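You operate a simulated robot arm through the tools that you are given. There is no shell and no other tool. Be economical: measure what you need, move in short steps, check, and stop when the job is done.

Carry out the task below with a simulated two-armed robot. There is one attempt and no reset: what you move stays moved.

Task
Shut the air, stop the blower, withdraw the probe and unclamp the converter.
Fine: probe lamp off too; blower off before you unclamp.
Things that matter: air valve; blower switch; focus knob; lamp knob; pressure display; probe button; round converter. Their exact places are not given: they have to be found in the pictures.

Only the result counts: the job must be done as asked and must still hold three seconds after the hand-in. Knocking over, shifting, dropping, spilling or breaking anything else fails it.

Robot
Two 7-joint arms with two-finger parallel grippers on one trunk, on a base that drives. Base frame: it is fixed to the floor where the robot stands at the start and does not move with it; the origin is under the middle of the robot, x ahead of it, y to its left, z up. Readings come in mm, rad, newtons and seconds.
The left shoulder is at the start at [60, 189, 1253], the right one opposite. With the tool pointing down near the work surface each hand reaches from about 100 to 640 mm from the robot's upright axis, wherever it stands, measured 20 degrees to its own side. Places, roughly: air valve [300, 0, 900]; blower switch [400, 100, 900]; focus knob [300, -100, 900]; lamp knob [300, -200, 900]; pressure display [700, 0, 1000]; probe button [200, -300, 900]. Payload 3.43 kg a hand.
The TCP of each hand is the grasp point between the finger pads, 30 mm short of the fingertips. In the tool frame z runs along the fingers and y along their closing line. Largest opening 94 mm; finger width 28, thickness 10; the body of the gripper, 50 by 96 mm, starts 55 mm behind the TCP.
Orientation is that of the tool frame in the base frame, as a unit quaternion [x, y, z, w]. With the fingers straight down and closing along the base's y, the tool's x points along the base's -x, its y along +y and its z along -z.

Tools
- The arms move only by the tool apply_moves. It takes "left_increments", "right_increments" or both (then of equal length, played together; a hand with none holds still); each is text: rows parted by semicolons, each of 7 numbers parted by spaces: the shift along the base's x, y, z in mm, then the turn, a rotation vector about the base's x, y, z in rad, then the finger opening in mm, from 0 to 94. In form: x y z ax ay az grip; .... A call has 1 to 20 rows; each row is the pose to reach, as a shift and turn from the pose commanded when the call began. Rows are played at 5 a second. More than 50 mm and 0.15 rad between two rows, or a gripper value outside its range, and nothing of the call is played. Where a pose cannot be reached the arm comes as near as it can. A force on the tool above 90 N (or 10 N above the force at the start of the call, whichever is more), or a blocked arm, ends the call early, and 0.2 s more pass. Each finger travels about 153 mm/s and halts on what it meets, pressing with about 43 N; the grip force reading is that of the motor and also rises with nothing between the fingers. The clock runs only during rows and for 0.2 s after the last one: add rows that repeat a pose to give the fingers time. The reply holds the time, the measured pose of the TCP, the force on the tool along the base axes, the opening and the grip force, in the units named above and with some noise, with the torque about the TCP (base axes, N m) and any sound that the robot's microphone picked up, and new pictures: "show" is both (left out), scene, wrist or none (wrist: the cameras of the hands that moved).
- Cameras (640 x 400 px; columns grow to the right, rows downward): "scene" is now at [8.1, -23.6, 1794.2]; the picture's right is [-0.32, -0.95, 0.00], its down [-0.78, 0.26, -0.56] and it looks along [0.54, -0.18, -0.83] (base axes); focal length 287 px, centre (320, 200). "left" rides on the left gripper at [76, -14, -102] in its tool frame; the picture's right is [0.18, 0.98, 0.00], its down [-0.75, 0.14, -0.64] and it looks along [-0.63, 0.12, 0.77] (tool axes); focal length 243 px, centre (320, 200). "right" rides on the right gripper at [76, 14, -102] in its tool frame; the picture's right is [-0.18, 0.98, 0.00], its down [-0.75, -0.14, -0.64] and it looks along [-0.63, -0.12, 0.77] (tool axes); focal length 243 px, centre (320, 200).
- raise_lower(by): slides the trunk up (or, below 0, down) by that many mm; the arms and the scene camera ride with it, the base frame stays. It gives what a move gives, with no picture.
- steer(legs): drives the robot by 1 to 6 legs, each [ahead, left, turn to the left] in mm, mm and rad, along the robot's own axes; the way and the turn of a leg run together, so that a leg with both is an arc; at most 1500 mm and 3.142 rad a leg. The arms and the cameras ride along, it lands a little off, and it stops where it bumps. It gives what a move gives, and a new picture of the scene camera.
- turn_head(pan, tilt): turns the head with the scene camera to pan (to the left, within 1.501 rad either way) and tilt (down, from -0.506 to 1.204), counted from straight ahead of the robot. It gives what a move gives, and a new picture of the scene camera.
- point_at(camera, pixels): for up to 12 pixels [column, row] of the newest picture of that camera ("zoom" is the newest enlarged one), the place [x, y, z] in the base frame of the surface seen there, good to about 2 mm. No time passes.
- enlarge(camera, box): a new picture of the part [left, top, right, bottom] of that camera's present view, enlarged. No time passes.
- finish_job(): hands the job in; it is judged then, once.

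Keep the steps short. Do not move on a guess: measure, check each grasp and each placing, and mend mistakes. In all there are 80 turns and 260 pictures (those below and enlarged ones count). Leave the grippers open and the arms clear of the work at the hand-in unless told otherwise, and finish with a single line.

The tools are called after "Call:" by a JSON object that holds its "method" and its "body". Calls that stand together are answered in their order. apply_moves: Moves the arms, as the interface text tells. Its arguments: {"type":"object","properties":{"left_increments":{"type":"string"},"right_increments":{"type":"string"},"show":{"type":"string","enum":["both","scene","wrist","none"]}},"required":[]} The other tools are called the same way: raise_lower (by) slides the trunk up or down; steer (legs) drives the base; turn_head (pan, tilt) turns the head that bears the scene camera; point_at (camera, pixels) gives the place of the surface under pixels of a picture; enlarge (camera, box) takes an enlarged picture of a part of a camera's view; finish_job () hands the job in.

At the start:

```text
time_s: 0.0
left_tcp_pos: [339.4, 82.6, 1250.0]
left_orientation: [0.0, 1.0, 0.0, -0.001]
left_wrist_force: [0.7, -0.3, -0.6]
left_wrist_torque: [0.0, 0.02, 0.03]
left_grip_width: 94.2
left_grip_force: 0.0
right_tcp_pos: [340.8, -231.7, 1252.0]
right_orientation: [0.0, 1.0, -0.001, 0.001]
right_wrist_force: [0.3, 0.3, 0.5]
right_wrist_torque: [0.03, 0.06, -0.02]
right_grip_width: 94.0
right_grip_force: 0.0
trunk travel left (down, up): [-925.0, 65.0]
robot x, y, heading: [0.8, -3.6, -0.001]
head pan, tilt: [-0.325, 0.97]
```

scene: 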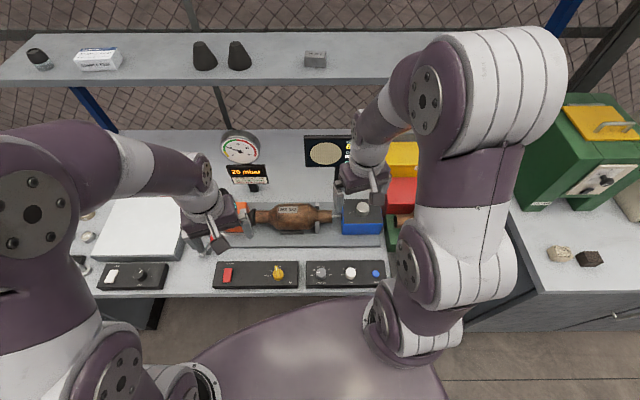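
right: 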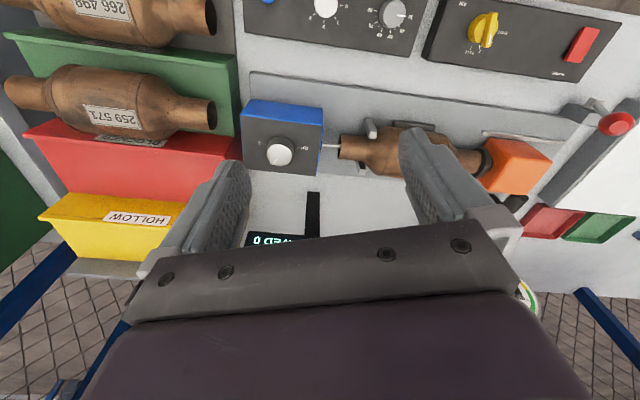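
left: 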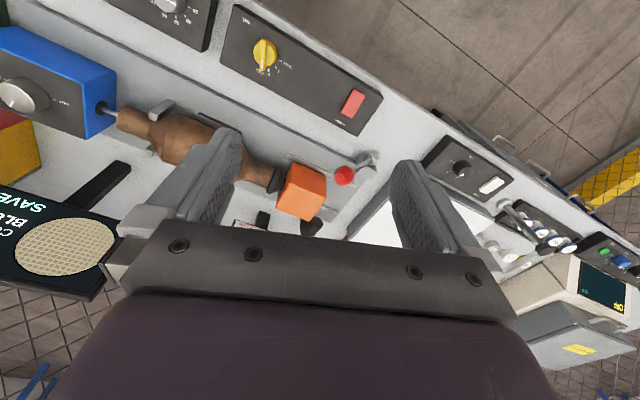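

I see panels in front: a red switch and yellow knob (left), grey/white knobs and a blue button (right). The converter sits between an orange block and a blue box. I'll enlarge to read the labels.

Call:
{"method": "enlarge", "body": {"camera": "scene", "box": [200, 190, 400, 300]}}

Call:
{"method": "enlarge", "body": {"camera": "right", "box": [230, 0, 640, 250]}}

Call:
{"method": "enlarge", "body": {"camera": "left", "box": [0, 0, 400, 240]}}

```text
3.20 times, centred on (300, 245) of scene
```

zoom: 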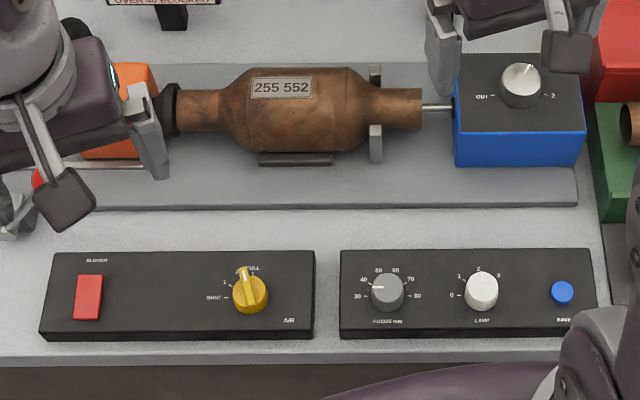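

```text
1.56 times, centred on (435, 125) of right
```

zoom: 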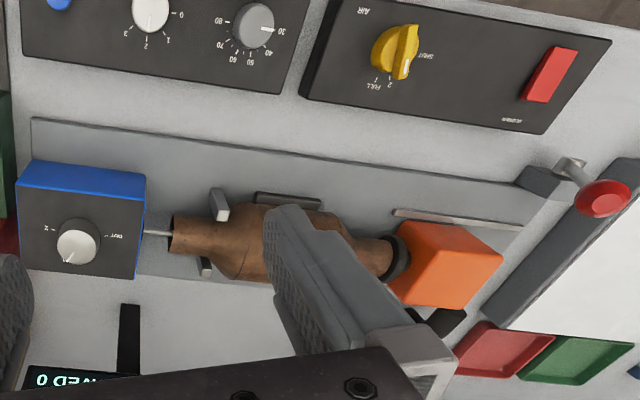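

```text
1.60 times, centred on (200, 120) of left
```

zoom: 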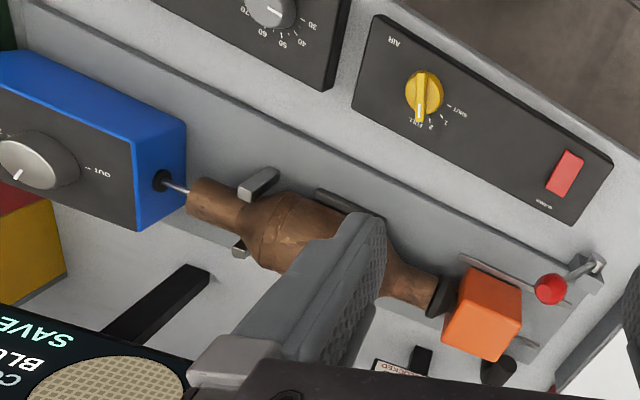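

Arms block part of the view. I'll spread both hands outward and back to look clearly at the bench.

Call:
{"method": "apply_moves", "body": {"left_increments": "-30 40 0 0 0 0 94; -60 80 0 0 0 0 94; -80 120 0 0 0 0 94; -80 160 0 0 0 0 94", "right_increments": "-30 -30 0 0 0 0 94; -60 -60 0 0 0 0 94; -90 -90 0 0 0 0 94; -100 -120 0 0 0 0 94"}}

```text
time_s: 1.0
left_tcp_pos: [259.7, 242.2, 1251.3]
left_orientation: [0.0, 1.0, 0.0, 0.0]
left_wrist_force: [0.4, -0.3, -0.7]
left_wrist_torque: [-0.01, -0.02, 0.02]
left_grip_width: 94.0
left_grip_force: 0.2
right_tcp_pos: [242.1, -351.6, 1249.6]
right_orientation: [0.001, 1.0, 0.0, 0.0]
right_wrist_force: [0.3, 0.1, -0.3]
right_wrist_torque: [-0.04, 0.04, 0.02]
right_grip_width: 94.0
right_grip_force: 0.1
trunk travel left (down, up): [-925.0, 65.0]
robot x, y, heading: [-0.4, 1.6, -0.004]
head pan, tilt: [-0.325, 0.97]
```

scene: 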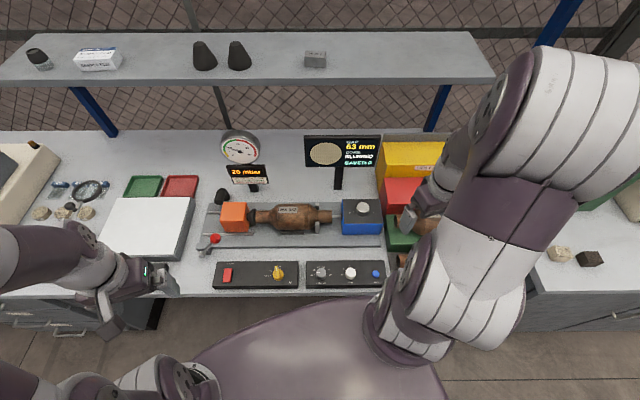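
right: 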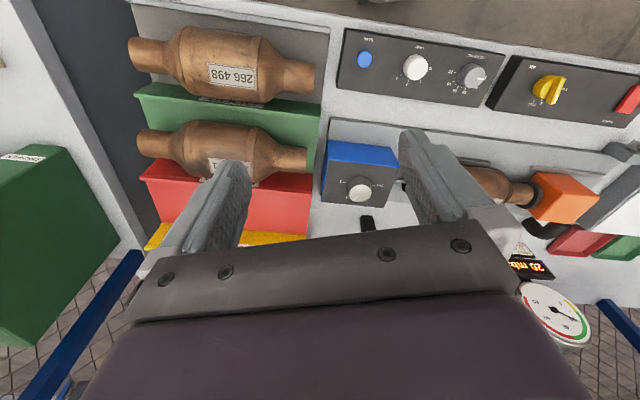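
left: 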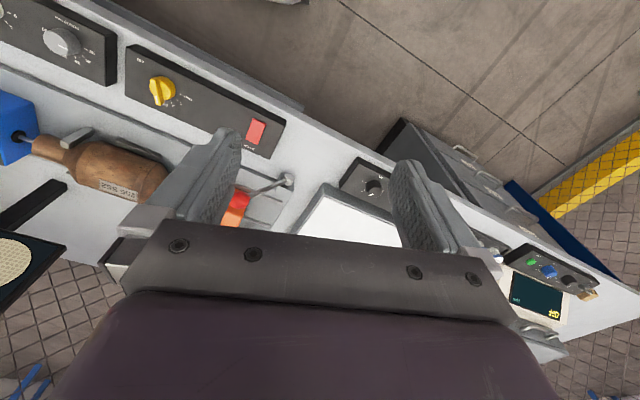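

View is clear now. I'll enlarge the rig and the displays.

Call:
{"method": "enlarge", "body": {"camera": "scene", "box": [192, 185, 304, 255]}}

Call:
{"method": "enlarge", "body": {"camera": "scene", "box": [208, 125, 400, 245]}}

Call:
{"method": "enlarge", "body": {"camera": "scene", "box": [208, 255, 392, 295]}}

Call:
{"method": "point_at", "body": {"camera": "scene", "pixels": [[227, 274], [278, 272], [320, 272], [350, 272], [375, 273], [362, 207], [215, 238], [235, 217], [295, 215], [292, 262], [210, 262], [340, 228]]}}

```text
5.71 times, centred on (248, 220) of scene
```

zoom: 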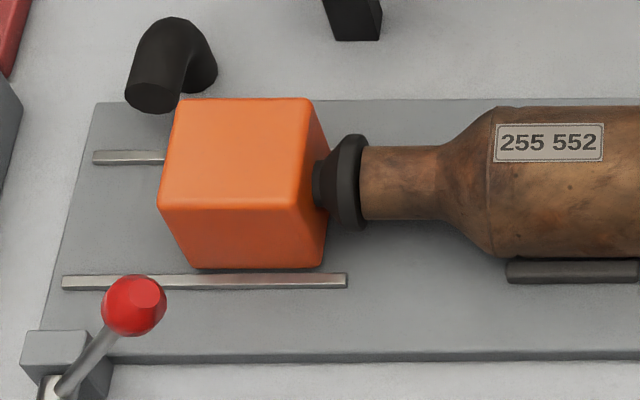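

```text
3.33 times, centred on (304, 185) of scene
```

zoom: 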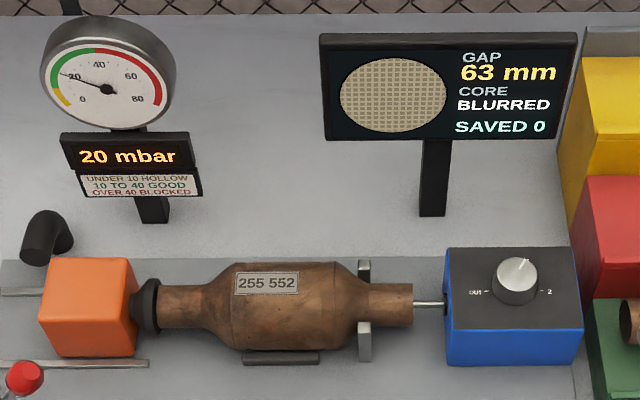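

```text
3.48 times, centred on (300, 275) of scene
```

zoom: 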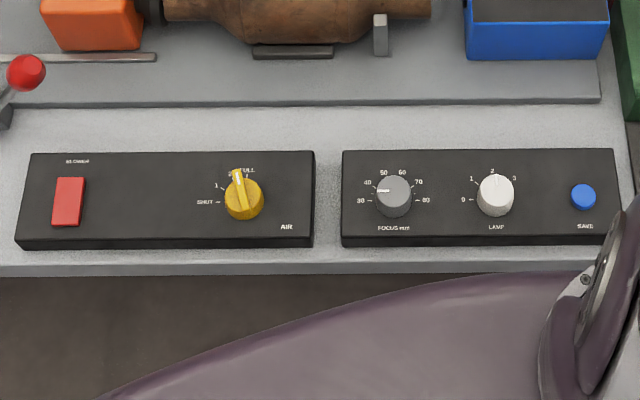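

```text
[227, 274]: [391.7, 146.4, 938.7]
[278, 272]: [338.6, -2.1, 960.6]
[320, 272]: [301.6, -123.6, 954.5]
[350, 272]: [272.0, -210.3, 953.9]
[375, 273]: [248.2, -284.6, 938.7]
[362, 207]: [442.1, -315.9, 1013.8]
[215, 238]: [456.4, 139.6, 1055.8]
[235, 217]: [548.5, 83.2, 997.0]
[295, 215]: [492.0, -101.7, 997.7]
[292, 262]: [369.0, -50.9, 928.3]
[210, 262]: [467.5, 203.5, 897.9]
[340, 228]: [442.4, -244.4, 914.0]
```

Readable: AIR (SHUT left, FULL top), LAMP at about 2 with 0 at left, probe knob with OUT at left. I'll measure panel orientation and parts precisely from this zoom.

Call:
{"method": "point_at", "body": {"camera": "zoom", "pixels": [[36, 158], [308, 155], [24, 236], [308, 234], [68, 184], [68, 218], [58, 202], [80, 202], [243, 205], [237, 175], [496, 200], [494, 184]]}}

Call:
{"method": "enlarge", "body": {"camera": "scene", "box": [210, 255, 306, 295]}}

Call:
{"method": "enlarge", "body": {"camera": "scene", "box": [306, 255, 390, 295]}}

Call:
{"method": "enlarge", "body": {"camera": "scene", "box": [322, 190, 394, 240]}}

```text
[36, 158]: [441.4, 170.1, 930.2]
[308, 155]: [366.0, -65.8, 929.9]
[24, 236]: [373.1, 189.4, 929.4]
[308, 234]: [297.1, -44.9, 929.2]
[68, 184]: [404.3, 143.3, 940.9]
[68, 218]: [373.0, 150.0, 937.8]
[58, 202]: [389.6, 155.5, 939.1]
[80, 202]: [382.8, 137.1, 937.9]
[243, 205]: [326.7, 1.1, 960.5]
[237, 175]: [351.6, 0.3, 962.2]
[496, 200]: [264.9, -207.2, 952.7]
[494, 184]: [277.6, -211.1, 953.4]
```

```text
6.67 times, centred on (258, 275) of scene
```

zoom: 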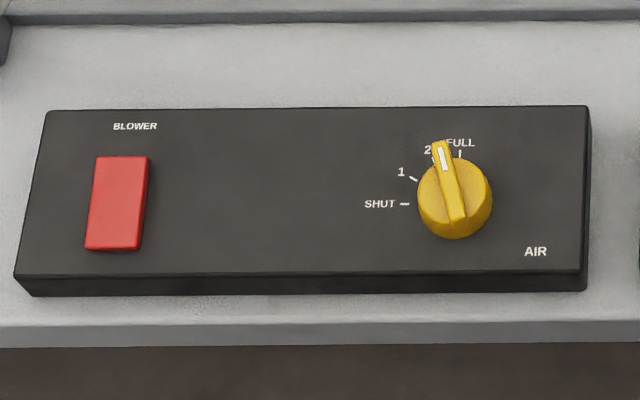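

```text
7.62 times, centred on (348, 275) of scene
```

zoom: 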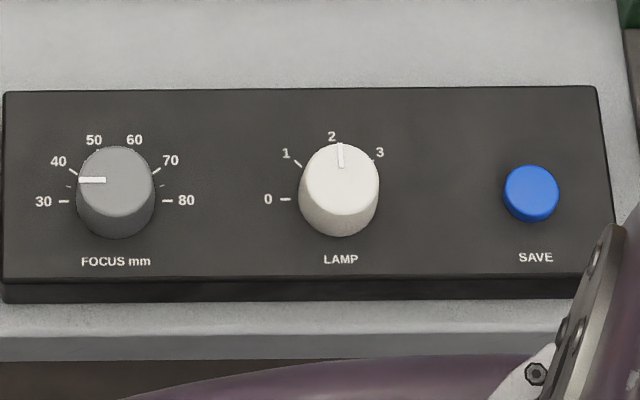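

```text
8.00 times, centred on (358, 215) of scene
```

zoom: 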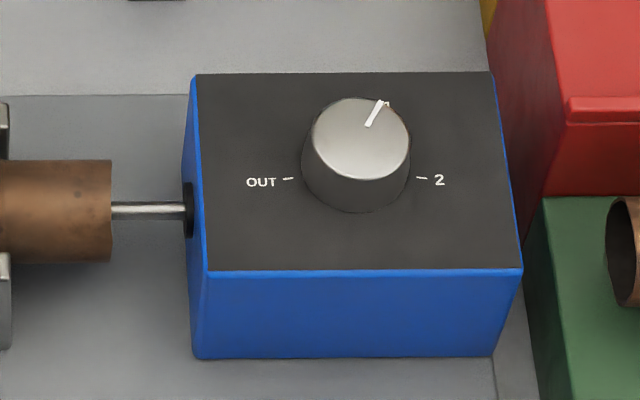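

Bench axes: right = (−0.30, −0.95), forward = (0.95, −0.30), yaw about −0.31 rad. The air fin points about 0.28 rad CCW from forward, so SHUT needs about 1.29 rad CCW. Bring the left hand above the air valve, half open, and look.

Call:
{"method": "apply_moves", "body": {"left_increments": "20 -45 0 0 0 0 60; 40 -90 0 0 0 0 60; 55 -135 -10 0 0 0 60; 70 -180 -30 0 0 0 60; 80 -220 -60 0 0 0 60; 80 -241 -100 0 0 0 60; 80 -241 -140 0 0 0 60; 80 -241 -180 0 0 0 60; 80 -241 -180 0 0 0 60"}}

```text
refused: row 4 steps farther than a row can; nothing moved
```

Call:
{"method": "apply_moves", "body": {"left_increments": "20 -45 0 0 0 0 60; 40 -85 -10 0 0 0 60; 55 -125 -20 0 0 0 60; 70 -160 -40 0 0 0 60; 80 -195 -70 0 0 0 60; 80 -225 -105 0 0 0 60; 80 -241 -145 0 0 0 60; 80 -241 -180 0 0 0 60; 80 -241 -180 0 0 0 60"}}

```text
time_s: 3.0
left_tcp_pos: [339.0, 1.5, 1070.3]
left_orientation: [0.0, 1.0, 0.0, 0.0]
left_wrist_force: [0.1, 0.0, 0.3]
left_wrist_torque: [-0.01, 0.02, -0.01]
left_grip_width: 60.3
left_grip_force: 0.0
right_tcp_pos: [241.2, -351.4, 1251.1]
right_orientation: [0.0, 1.0, 0.0, 0.0]
right_wrist_force: [0.3, 0.2, -0.6]
right_wrist_torque: [0.02, -0.02, 0.03]
right_grip_width: 94.1
right_grip_force: 0.2
trunk travel left (down, up): [-925.0, 65.0]
robot x, y, heading: [3.2, -4.0, -0.001]
head pan, tilt: [-0.325, 0.97]
```

scene: 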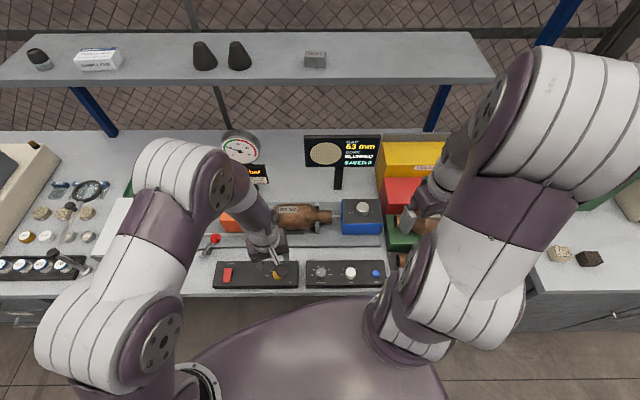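
left: 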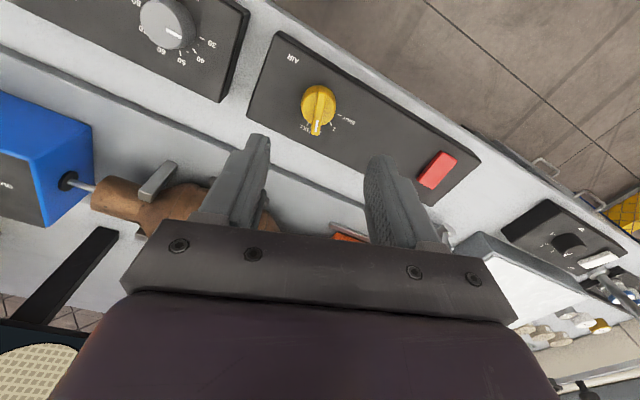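

The fin knob is at (318, 105) in the left wrist picture. Enlarge and measure.

Call:
{"method": "enlarge", "body": {"camera": "left", "box": [270, 65, 366, 145]}}

```text
5.00 times, centred on (318, 105) of left
```

zoom: 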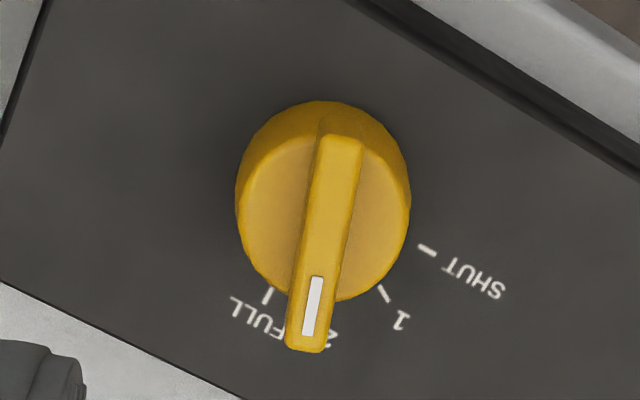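

Call:
{"method": "point_at", "body": {"camera": "zoom", "pixels": [[340, 142], [306, 344], [323, 240], [270, 190], [395, 200], [255, 215], [385, 255], [426, 250], [268, 296], [360, 60], [325, 115]]}}

```text
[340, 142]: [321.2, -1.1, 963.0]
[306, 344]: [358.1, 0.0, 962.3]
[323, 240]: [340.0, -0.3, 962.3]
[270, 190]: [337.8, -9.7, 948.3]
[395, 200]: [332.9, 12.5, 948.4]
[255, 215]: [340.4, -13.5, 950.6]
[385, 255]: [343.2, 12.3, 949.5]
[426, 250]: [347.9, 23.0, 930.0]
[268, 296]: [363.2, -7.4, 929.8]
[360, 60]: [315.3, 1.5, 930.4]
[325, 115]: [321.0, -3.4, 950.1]
```

Knob axis (340.5, 0.2), fin top z 962, body top 949, fin yaw ≈0.03. Descend to TCP z 982 with 40 mm opening, then close on the fin.

Call:
{"method": "apply_moves", "body": {"left_increments": "1 -1 -40 0 0 0.03 40; 1 -1 -75 0 0 0.03 40; 1 -1 -88 0 0 0.03 40; 1 -1 -88 0 0 0.03 5; 1 -1 -88 0 0 0.03 5", "show": "wrist"}}

```text
time_s: 4.2
left_tcp_pos: [340.0, -0.4, 983.1]
left_orientation: [-0.015, 1.0, -0.001, 0.0]
left_wrist_force: [-0.7, -2.5, -3.5]
left_wrist_torque: [-0.06, -1.0, 0.04]
left_grip_width: 7.9
left_grip_force: 42.1
right_tcp_pos: [241.1, -351.1, 1250.2]
right_orientation: [0.0, 1.0, -0.001, -0.001]
right_wrist_force: [-1.0, 0.8, -0.1]
right_wrist_torque: [0.03, 0.04, 0.01]
right_grip_width: 93.7
right_grip_force: 0.1
trunk travel left (down, up): [-925.0, 65.0]
robot x, y, heading: [-0.6, -1.2, -0.001]
head pan, tilt: [-0.325, 0.97]
```

left: 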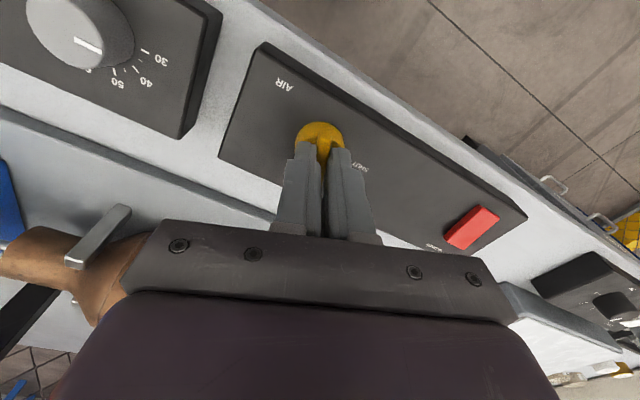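

Fin gripped (7.9 mm). Turn CCW 1.23 rad in small steps.

Call:
{"method": "apply_moves", "body": {"left_increments": "0 0 0 0 0 0.14 5; 0 0 0 0 0 0.28 5; 0 0 0 0 0 0.42 5; 0 0 0 0 0 0.56 5; 0 0 0 0 0 0.70 5; 0 0 0 0 0 0.84 5; 0 0 0 0 0 0.98 5; 0 0 0 0 0 1.12 5; 0 0 0 0 0 1.23 5; 0 0 0 0 0 1.23 5", "show": "both"}}

```text
time_s: 6.4
left_tcp_pos: [340.4, -0.5, 983.1]
left_orientation: [-0.589, 0.808, 0.0, 0.0]
left_wrist_force: [-6.5, -17.3, -31.2]
left_wrist_torque: [-0.54, 0.16, -0.03]
left_grip_width: 7.7
left_grip_force: 41.5
right_tcp_pos: [241.9, -353.4, 1249.4]
right_orientation: [0.0, 1.0, 0.0, -0.001]
right_wrist_force: [0.1, -0.1, -1.0]
right_wrist_torque: [0.01, -0.01, -0.02]
right_grip_width: 93.9
right_grip_force: 0.0
trunk travel left (down, up): [-925.0, 65.0]
robot x, y, heading: [1.2, 0.9, 0.006]
head pan, tilt: [-0.325, 0.97]
```

scene: 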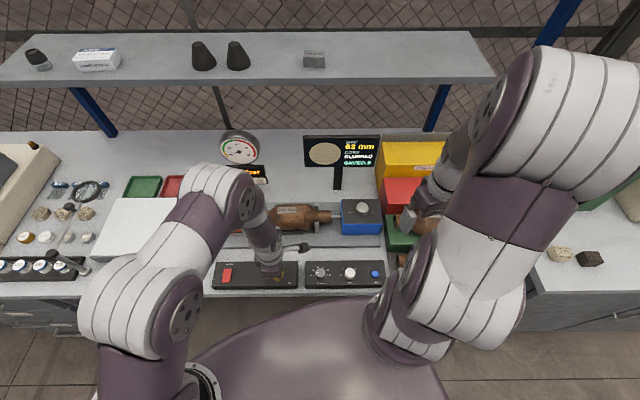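
left: 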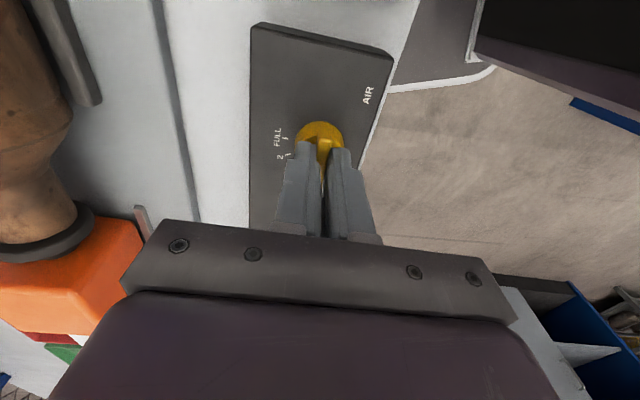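

Turned; the gauge needle has moved. Open, rise, and check pointer and display.

Call:
{"method": "apply_moves", "body": {"left_increments": "0 0 0 0 0 0 5; 0 0 0 0 0 0 40; 0 0 0 0 0 0 40; 0 0 40 0 0 0 40; 0 0 80 0 0 0 40; 0 0 80 0 0 0 40", "show": "both"}}

Call:
{"method": "enlarge", "body": {"camera": "left", "box": [270, 65, 366, 145]}}

Call:
{"method": "enlarge", "body": {"camera": "scene", "box": [208, 125, 400, 245]}}

```text
time_s: 7.8
left_tcp_pos: [340.9, -0.2, 1062.9]
left_orientation: [-0.589, 0.808, 0.0, -0.001]
left_wrist_force: [0.2, -0.1, -0.4]
left_wrist_torque: [0.0, 0.01, 0.07]
left_grip_width: 39.9
left_grip_force: 0.1
right_tcp_pos: [241.8, -353.5, 1249.5]
right_orientation: [0.0, 1.0, 0.0, 0.0]
right_wrist_force: [-0.6, 0.7, -0.4]
right_wrist_torque: [0.01, 0.04, 0.05]
right_grip_width: 93.8
right_grip_force: 0.0
trunk travel left (down, up): [-925.0, 65.0]
robot x, y, heading: [-3.7, -2.3, -0.002]
head pan, tilt: [-0.325, 0.97]
```

scene: 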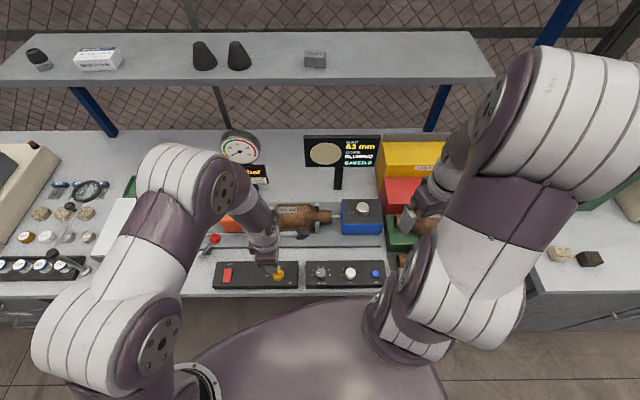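
left: 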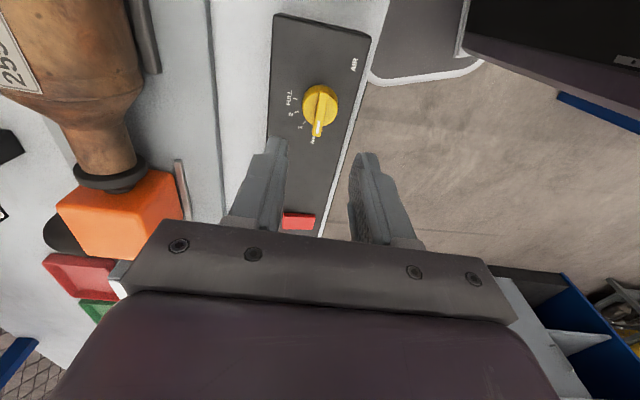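

```text
5.00 times, centred on (318, 105) of left
```

zoom: 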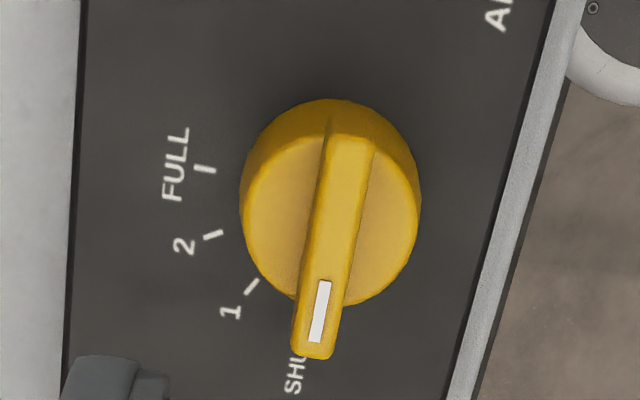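

```text
3.33 times, centred on (304, 185) of scene
```

zoom: 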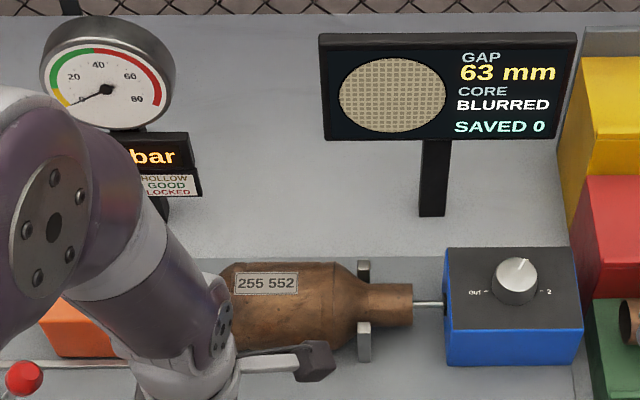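

Pressure reads 0. I'll measure the fin direction exactly.

Call:
{"method": "enlarge", "body": {"camera": "left", "box": [270, 65, 366, 145]}}

Call:
{"method": "point_at", "body": {"camera": "zoom", "pixels": [[353, 142], [313, 352], [95, 60], [80, 260]]}}

```text
5.00 times, centred on (318, 105) of left
```

zoom: 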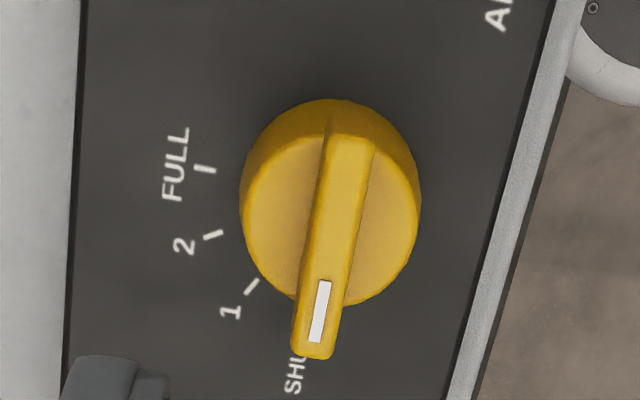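

```text
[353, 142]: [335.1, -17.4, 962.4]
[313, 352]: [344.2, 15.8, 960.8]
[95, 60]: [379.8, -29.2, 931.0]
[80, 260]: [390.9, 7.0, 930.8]
```

Fin yaw 1.30 vs SHUT 1.26: air is shut. Next move the closed left hand above the raised far end of the blower rocker (about 401, 143).

Call:
{"method": "apply_moves", "body": {"left_increments": "15 40 0 0 0 0 0; 35 85 0 0 0 0 0; 52 125 0 0 0 0 0; 60 143 0 0 0 0 0; 60 143 -30 0 0 0 0; 60 143 -30 0 0 0 0", "show": "both"}}

Call:
{"method": "enlarge", "body": {"camera": "left", "box": [250, 65, 390, 175]}}

```text
time_s: 9.2
left_tcp_pos: [400.4, 144.1, 1032.1]
left_orientation: [-0.589, 0.808, -0.001, 0.0]
left_wrist_force: [-0.6, -0.3, 0.2]
left_wrist_torque: [-0.01, 0.0, -0.03]
left_grip_width: 0.0
left_grip_force: 33.1
right_tcp_pos: [242.1, -352.1, 1249.9]
right_orientation: [0.001, 1.0, 0.0, 0.0]
right_wrist_force: [-0.1, 0.6, -0.3]
right_wrist_torque: [0.0, 0.0, 0.0]
right_grip_width: 93.8
right_grip_force: 0.1
trunk travel left (down, up): [-925.0, 65.0]
robot x, y, heading: [2.5, -1.7, -0.003]
head pan, tilt: [-0.325, 0.97]
```

scene: 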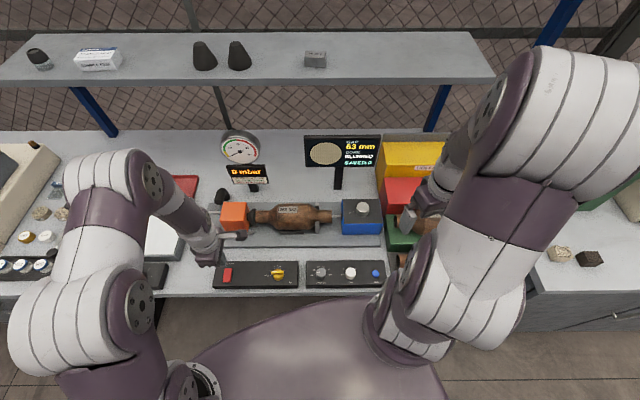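
left: 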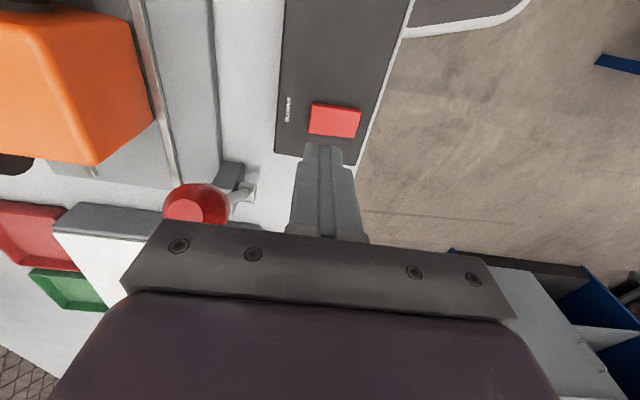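

```text
3.64 times, centred on (320, 120) of left
```

zoom: 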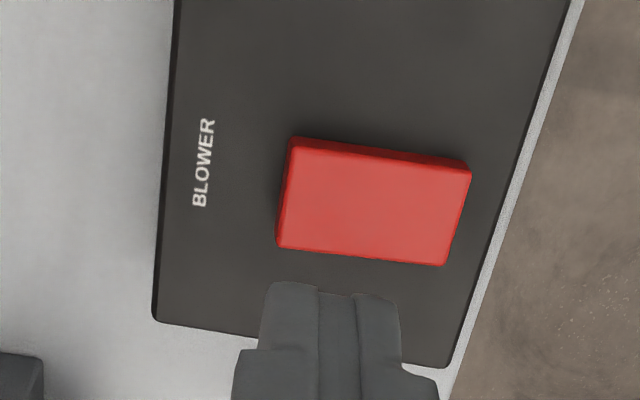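

The red clamp ball is close (about 456, 140, 1056) and the gripper's body would hit it in this orientation. Measure ball and rocker here.

Call:
{"method": "point_at", "body": {"camera": "left", "pixels": [[185, 210], [210, 190], [225, 200], [195, 186], [240, 197], [170, 215]]}}

Call:
{"method": "point_at", "body": {"camera": "zoom", "pixels": [[287, 160], [283, 240], [465, 180], [440, 258], [375, 200], [245, 270]]}}

```text
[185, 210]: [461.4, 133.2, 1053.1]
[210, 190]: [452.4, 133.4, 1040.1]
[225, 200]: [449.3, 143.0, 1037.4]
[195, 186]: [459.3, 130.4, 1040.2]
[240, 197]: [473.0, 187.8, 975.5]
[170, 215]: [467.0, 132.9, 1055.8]
```

```text
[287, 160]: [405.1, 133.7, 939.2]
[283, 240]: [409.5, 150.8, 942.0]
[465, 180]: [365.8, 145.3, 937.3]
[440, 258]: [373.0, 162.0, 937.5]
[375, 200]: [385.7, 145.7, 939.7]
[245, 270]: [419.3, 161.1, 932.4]
```

Rocker centre (388, 148); ball about (461, 140, 1045). Rise slightly, turn the hand −1.57 rad so its narrow side faces the ball.

Call:
{"method": "apply_moves", "body": {"left_increments": "0 0 20 0 0 -0.14 0; 0 0 20 0 0 -0.28 0; 0 0 20 0 0 -0.42 0; 0 0 20 0 0 -0.56 0; 0 0 20 0 0 -0.70 0; 0 0 20 0 0 -0.84 0; 0 0 20 0 0 -0.98 0; 0 0 20 0 0 -1.12 0; 0 0 20 0 0 -1.26 0; 1 0 20 0 0 -1.40 0; 1 0 20 0 0 -1.54 0; 1 0 20 0 0 -1.57 0; 1 0 0 0 0 -1.57 0; 1 0 -30 0 0 -1.57 0; 1 0 -45 0 0 -1.57 0; 1 0 -52 0 0 -1.57 0; 1 0 -52 0 0 -1.57 0", "show": "both"}}

```text
time_s: 12.8
left_tcp_pos: [401.3, 144.0, 981.1]
left_orientation: [0.155, 0.988, 0.0, -0.001]
left_wrist_force: [-0.5, 1.0, -1.0]
left_wrist_torque: [-0.03, -0.02, 0.01]
left_grip_width: 0.0
left_grip_force: 32.5
right_tcp_pos: [241.1, -351.2, 1250.5]
right_orientation: [0.0, 1.0, 0.0, 0.0]
right_wrist_force: [-0.6, 0.0, 0.1]
right_wrist_torque: [0.0, 0.01, -0.01]
right_grip_width: 94.1
right_grip_force: 0.1
trunk travel left (down, up): [-925.0, 65.0]
robot x, y, heading: [-1.0, -1.4, -0.001]
head pan, tilt: [-0.325, 0.97]
```

scene: 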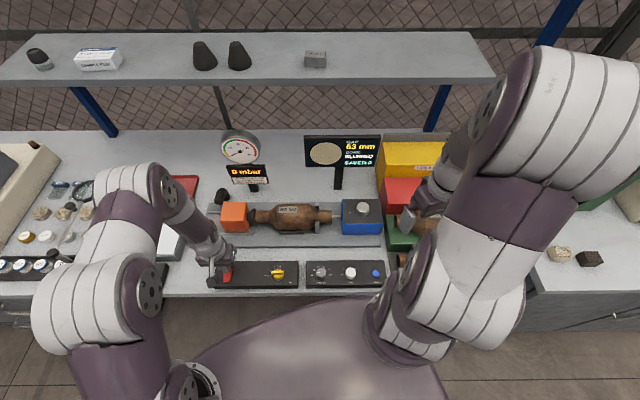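
left: 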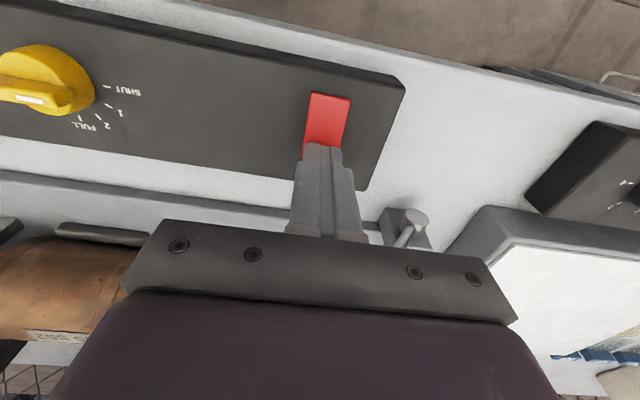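

Tips sit 10 mm above the far end. Press down gently in small steps.

Call:
{"method": "apply_moves", "body": {"left_increments": "0 0 -6 0 0 0 0; 0 0 -10 0 0 0 0; 0 0 -12 0 0 0 0; 0 0 -14 0 0 0 0; 0 0 -14 0 0 0 0; 0 0 0 0 0 0 0; 0 0 40 0 0 0 0", "show": "both"}}

Call:
{"method": "enlarge", "body": {"camera": "left", "box": [270, 65, 380, 165]}}

```text
time_s: 14.4
left_tcp_pos: [400.5, 143.2, 1020.9]
left_orientation: [0.155, 0.988, -0.001, 0.001]
left_wrist_force: [-0.6, -0.6, -0.1]
left_wrist_torque: [0.0, -0.02, -0.02]
left_grip_width: 0.0
left_grip_force: 32.5
right_tcp_pos: [240.0, -352.8, 1250.5]
right_orientation: [0.0, 1.0, 0.0, 0.0]
right_wrist_force: [-0.9, -0.4, 0.4]
right_wrist_torque: [-0.02, 0.01, 0.0]
right_grip_width: 93.8
right_grip_force: 0.1
trunk travel left (down, up): [-925.0, 65.0]
robot x, y, heading: [-0.2, 0.5, 0.003]
head pan, tilt: [-0.325, 0.97]
```

scene: 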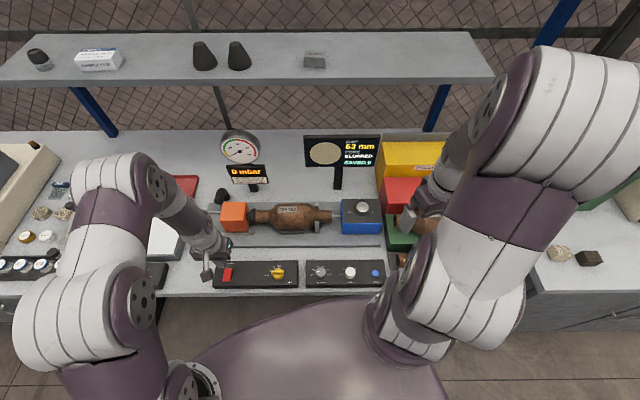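
left: 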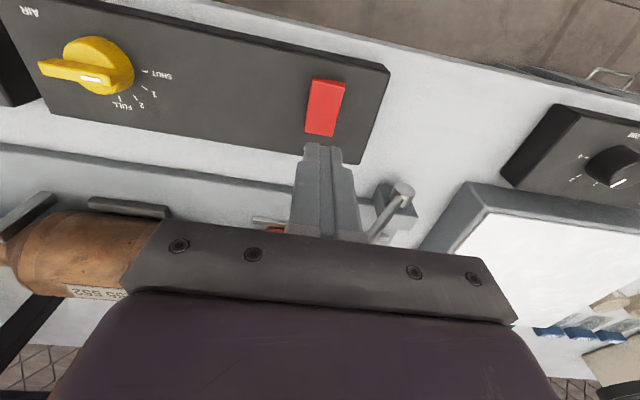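

```text
4.00 times, centred on (325, 115) of left
```

zoom: 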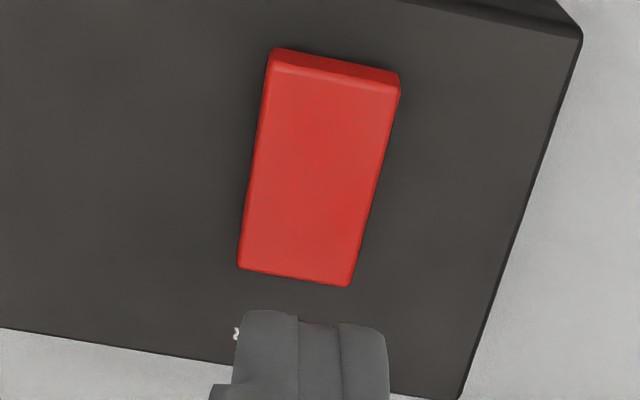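

Call:
{"method": "point_at", "body": {"camera": "zoom", "pixels": [[285, 80], [380, 95], [250, 255], [345, 270], [315, 170]]}}

Call:
{"method": "enlarge", "body": {"camera": "scene", "box": [208, 125, 400, 245]}}

```text
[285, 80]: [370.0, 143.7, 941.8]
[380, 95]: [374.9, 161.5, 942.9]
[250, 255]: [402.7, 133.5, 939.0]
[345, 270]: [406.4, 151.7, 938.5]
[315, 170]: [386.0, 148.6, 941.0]
```

```text
3.33 times, centred on (304, 185) of scene
```

zoom: 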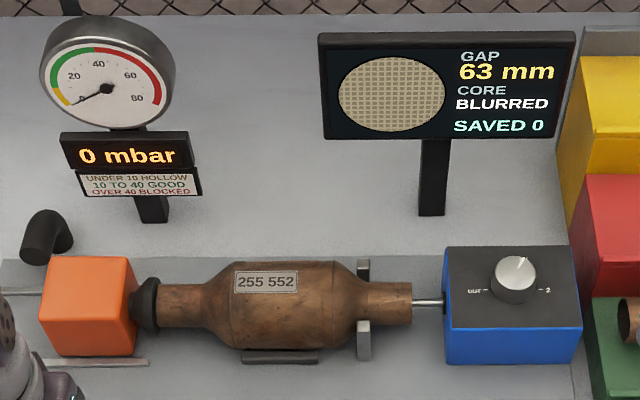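

Rocker flipped (far end now lower): blower off, pressure 0. Next bring the right hand above the lamp knob, yawed −0.7, and lift the left away.

Call:
{"method": "apply_moves", "body": {"right_increments": "5 30 -20 0 0 -0.14 60; 10 60 -45 0 0 -0.28 60; 15 90 -75 0 0 -0.42 60; 20 115 -110 0 0 -0.56 60; 25 135 -145 0 0 -0.70 60; 28 143 -187 0 0 -0.70 60; 28 143 -187 0 0 -0.70 60", "left_increments": "0 0 40 0 0 0 60; -15 15 80 0 0 0 60; -30 45 110 0 0 0 60; -40 80 130 0 0 0 60; -50 110 140 0 0 0 60; -60 130 140 0 0 0 60; -60 130 140 0 0 0 60", "show": "both"}}

```text
time_s: 16.0
left_tcp_pos: [340.7, 273.8, 1159.4]
left_orientation: [0.155, 0.988, 0.0, 0.0]
left_wrist_force: [0.0, -0.5, -0.1]
left_wrist_torque: [0.0, 0.02, -0.02]
left_grip_width: 60.0
left_grip_force: 0.1
right_tcp_pos: [268.2, -209.5, 1063.6]
right_orientation: [0.344, 0.939, 0.0, -0.001]
right_wrist_force: [0.3, 0.7, 0.0]
right_wrist_torque: [0.04, 0.01, 0.01]
right_grip_width: 59.9
right_grip_force: 0.0
trunk travel left (down, up): [-925.0, 65.0]
robot x, y, heading: [0.9, 0.6, -0.006]
head pan, tilt: [-0.325, 0.97]
```

scene: 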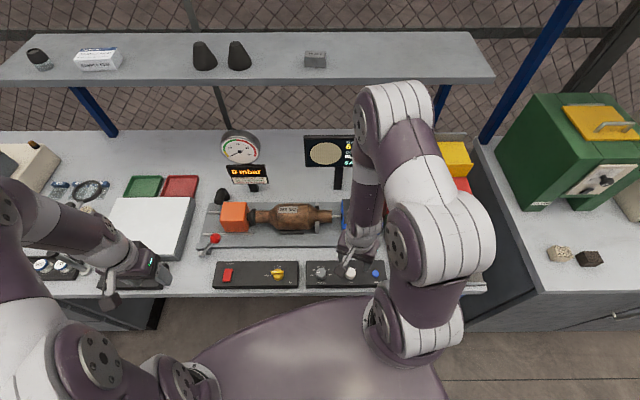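
right: 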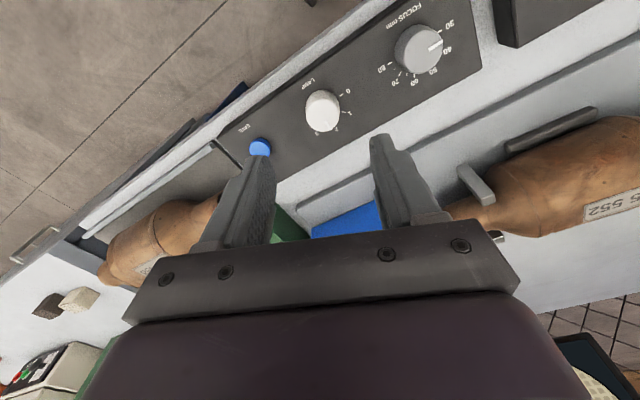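
left: 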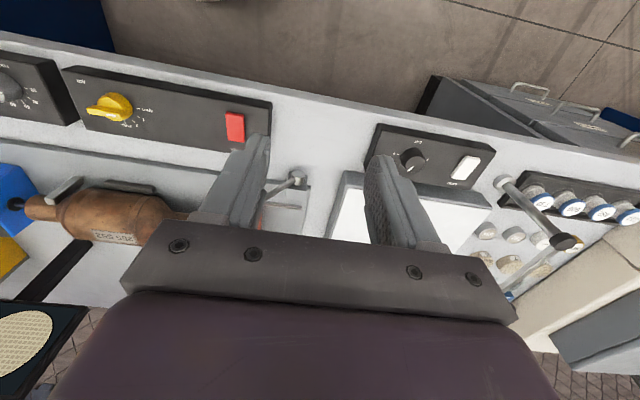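

Call:
{"method": "enlarge", "body": {"camera": "right", "box": [275, 75, 371, 145]}}

```text
5.71 times, centred on (323, 110) of right
```

zoom: 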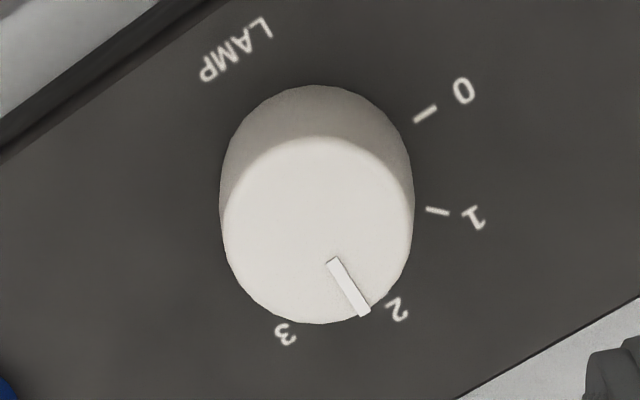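

Call:
{"method": "point_at", "body": {"camera": "zoom", "pixels": [[318, 145], [318, 315], [232, 230], [405, 230], [318, 230], [333, 263], [363, 312], [424, 113], [437, 211], [250, 165], [390, 160]]}}

```text
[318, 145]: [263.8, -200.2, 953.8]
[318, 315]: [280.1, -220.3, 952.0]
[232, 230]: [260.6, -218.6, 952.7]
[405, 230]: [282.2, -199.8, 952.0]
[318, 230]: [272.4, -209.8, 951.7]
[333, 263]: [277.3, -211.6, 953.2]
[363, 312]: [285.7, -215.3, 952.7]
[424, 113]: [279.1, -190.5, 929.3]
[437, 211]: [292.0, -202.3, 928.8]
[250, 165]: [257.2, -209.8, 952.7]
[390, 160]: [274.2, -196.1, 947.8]
```

Lamp knob axis (272, −209.6), top 952.5, Ø≈29; pointer yaw ≈ −0.37, 0 at 1.26. Descend to TCP z 964 and grip.

Call:
{"method": "apply_moves", "body": {"right_increments": "4 0 -40 0 0 0 46; 4 0 -75 0 0 0 46; 4 0 -99 0 0 0 46; 4 0 -99 0 0 0 46; 4 0 -99 0 0 0 20; 4 0 -99 0 0 0 20", "show": "wrist"}}

```text
time_s: 17.4
left_tcp_pos: [341.7, 272.9, 1161.6]
left_orientation: [0.154, 0.988, 0.001, 0.0]
left_wrist_force: [0.6, 0.5, 0.1]
left_wrist_torque: [0.04, -0.02, 0.02]
left_grip_width: 60.0
left_grip_force: 0.0
right_tcp_pos: [270.9, -208.3, 964.1]
right_orientation: [0.343, 0.939, 0.0, -0.002]
right_wrist_force: [-6.4, -0.1, -6.8]
right_wrist_torque: [0.17, 0.57, -0.01]
right_grip_width: 31.1
right_grip_force: 44.6
trunk travel left (down, up): [-925.0, 65.0]
robot x, y, heading: [2.9, 0.5, -0.004]
head pan, tilt: [-0.325, 0.97]
```

right: 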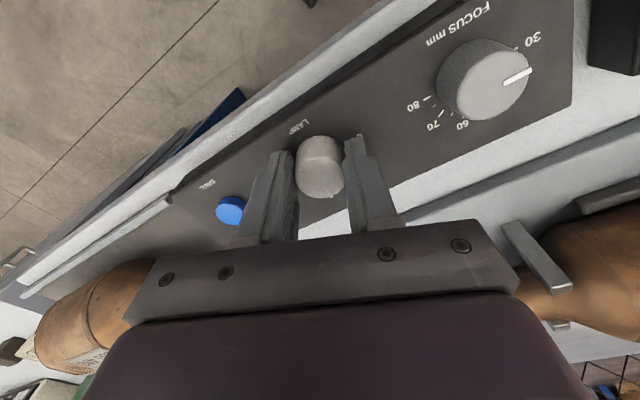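

Gripped (31 mm). Turn CCW 1.62 rad.

Call:
{"method": "apply_moves", "body": {"right_increments": "0 0 0 0 0 0.14 20; 0 0 0 0 0 0.28 20; 0 0 0 0 0 0.42 20; 0 0 0 0 0 0.56 20; 0 0 0 0 0 0.70 20; 0 0 0 0 0 0.84 20; 0 0 0 0 0 0.98 20; 0 0 0 0 0 1.12 20; 0 0 0 0 0 1.26 20; 0 0 0 0 0 1.40 20; 0 0 0 0 0 1.54 20; 0 0 0 0 0 1.62 20; 0 0 0 0 0 1.62 20", "show": "both"}}

Call:
{"method": "enlarge", "body": {"camera": "right", "box": [250, 110, 400, 220]}}

```text
time_s: 20.2
left_tcp_pos: [339.3, 270.7, 1162.2]
left_orientation: [0.155, 0.988, 0.002, 0.0]
left_wrist_force: [0.8, 0.3, 0.0]
left_wrist_torque: [0.02, 0.01, -0.02]
left_grip_width: 59.9
left_grip_force: 0.0
right_tcp_pos: [271.8, -210.8, 965.0]
right_orientation: [-0.444, 0.896, 0.0, 0.001]
right_wrist_force: [-16.7, -19.6, -7.4]
right_wrist_torque: [-0.38, 0.07, -0.53]
right_grip_width: 30.5
right_grip_force: 44.4
trunk travel left (down, up): [-925.0, 65.0]
robot x, y, heading: [0.1, -0.9, -0.001]
head pan, tilt: [-0.325, 0.97]
```

scene: 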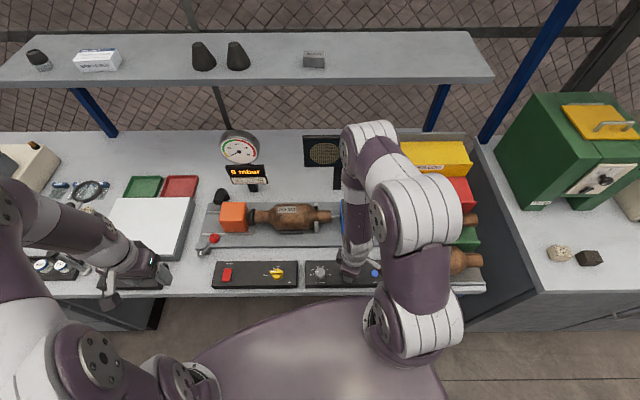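
right: 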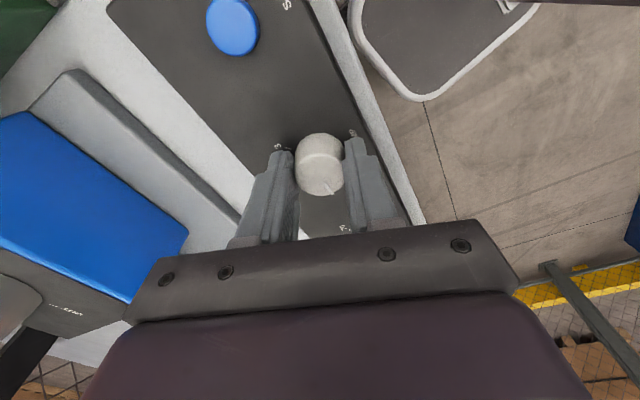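

```text
3.64 times, centred on (325, 165) of right
```

zoom: 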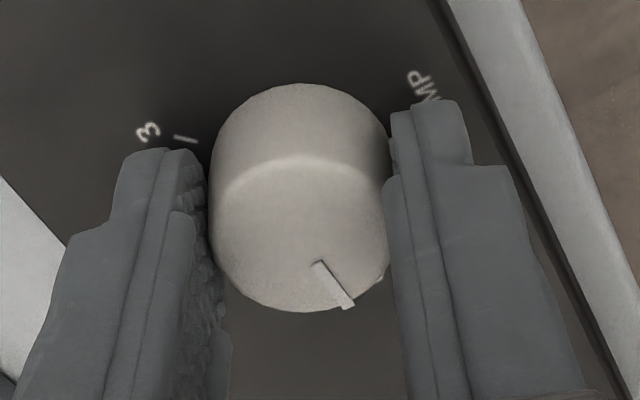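

Knob followed with no slip. Release, rise and check the pointer.

Call:
{"method": "apply_moves", "body": {"right_increments": "0 0 0 0 0 0 46; 0 0 0 0 0 0 46; 0 0 40 0 0 0 46; 0 0 80 0 0 0 46; 0 0 110 0 0 0 46; 0 0 110 0 0 0 46", "show": "both"}}

Call:
{"method": "enlarge", "body": {"camera": "right", "box": [260, 65, 376, 145]}}

Call:
{"method": "point_at", "body": {"camera": "right", "pixels": [[320, 105]]}}

```text
time_s: 21.6
left_tcp_pos: [341.6, 271.8, 1160.7]
left_orientation: [0.156, 0.988, 0.0, -0.001]
left_wrist_force: [0.1, -0.2, 0.2]
left_wrist_torque: [-0.02, 0.0, 0.03]
left_grip_width: 59.9
left_grip_force: 0.1
right_tcp_pos: [272.9, -208.0, 1074.7]
right_orientation: [-0.444, 0.896, 0.0, 0.0]
right_wrist_force: [-0.9, 0.0, -0.4]
right_wrist_torque: [-0.01, 0.02, 0.01]
right_grip_width: 46.2
right_grip_force: 0.0
trunk travel left (down, up): [-925.0, 65.0]
robot x, y, heading: [-0.7, -1.5, -0.001]
head pan, tilt: [-0.325, 0.97]
```

scene: 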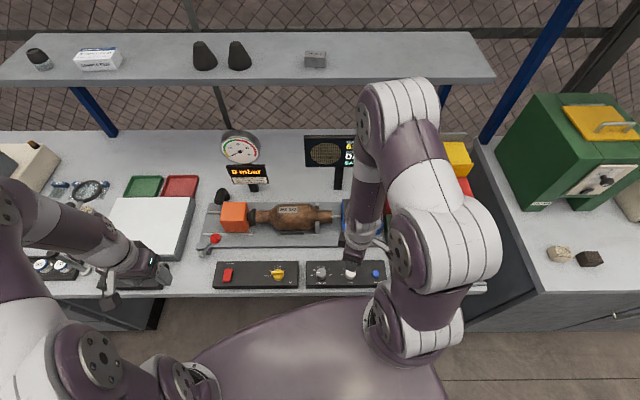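
right: 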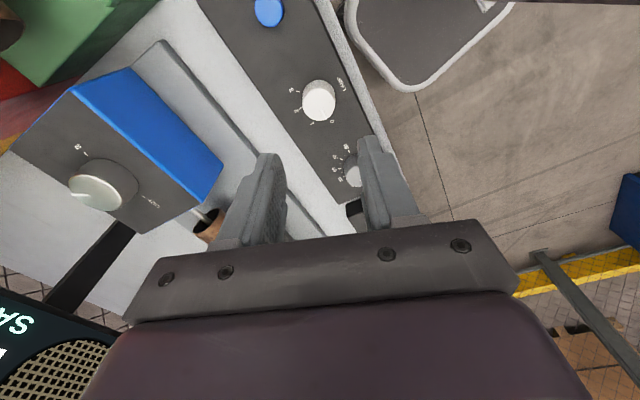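

```text
5.00 times, centred on (318, 105) of right
```

zoom: 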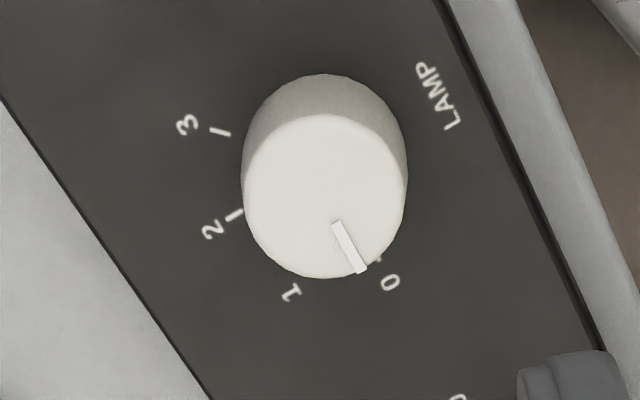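

```text
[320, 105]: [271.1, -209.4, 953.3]
```

Call:
{"method": "point_at", "body": {"camera": "zoom", "pixels": [[336, 224], [360, 269], [325, 120], [325, 270], [252, 195], [400, 195], [378, 258]]}}

Call:
{"method": "enlarge", "body": {"camera": "scene", "box": [300, 130, 400, 190]}}

```text
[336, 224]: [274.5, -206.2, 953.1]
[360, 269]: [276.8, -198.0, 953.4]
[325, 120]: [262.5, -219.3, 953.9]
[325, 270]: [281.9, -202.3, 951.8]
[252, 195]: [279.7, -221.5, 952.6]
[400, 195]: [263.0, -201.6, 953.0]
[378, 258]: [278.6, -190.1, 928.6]
```

```text
6.40 times, centred on (350, 160) of scene
```

zoom: 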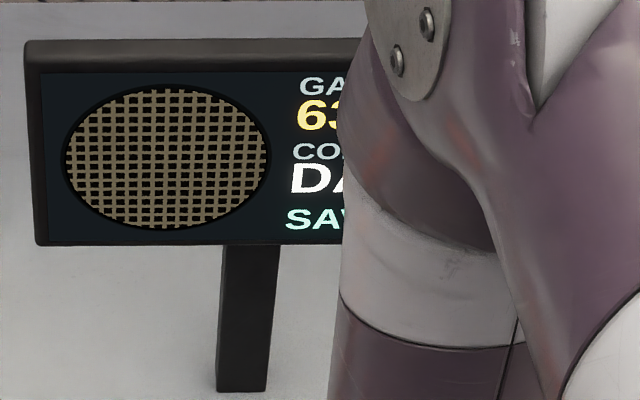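

Lamp at 0 (display now "DARK"). Next the probe knob on the blue box. I'll check shelf and display clearances first.

Call:
{"method": "point_at", "body": {"camera": "scene", "pixels": [[300, 82], [480, 78], [460, 75], [335, 140], [245, 165], [452, 155], [340, 165], [462, 225]]}}

Call:
{"method": "point_at", "body": {"camera": "right", "pixels": [[97, 190], [85, 147], [150, 200], [60, 125], [130, 225]]}}

```text
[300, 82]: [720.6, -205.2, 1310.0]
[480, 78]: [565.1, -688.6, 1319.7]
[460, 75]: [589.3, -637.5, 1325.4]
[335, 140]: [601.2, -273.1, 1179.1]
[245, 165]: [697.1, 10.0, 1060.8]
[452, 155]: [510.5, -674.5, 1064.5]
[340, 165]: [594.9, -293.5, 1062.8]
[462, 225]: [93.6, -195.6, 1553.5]
```

```text
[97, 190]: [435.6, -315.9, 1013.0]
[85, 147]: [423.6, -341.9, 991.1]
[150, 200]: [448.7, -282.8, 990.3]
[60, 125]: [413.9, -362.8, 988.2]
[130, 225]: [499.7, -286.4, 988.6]
```

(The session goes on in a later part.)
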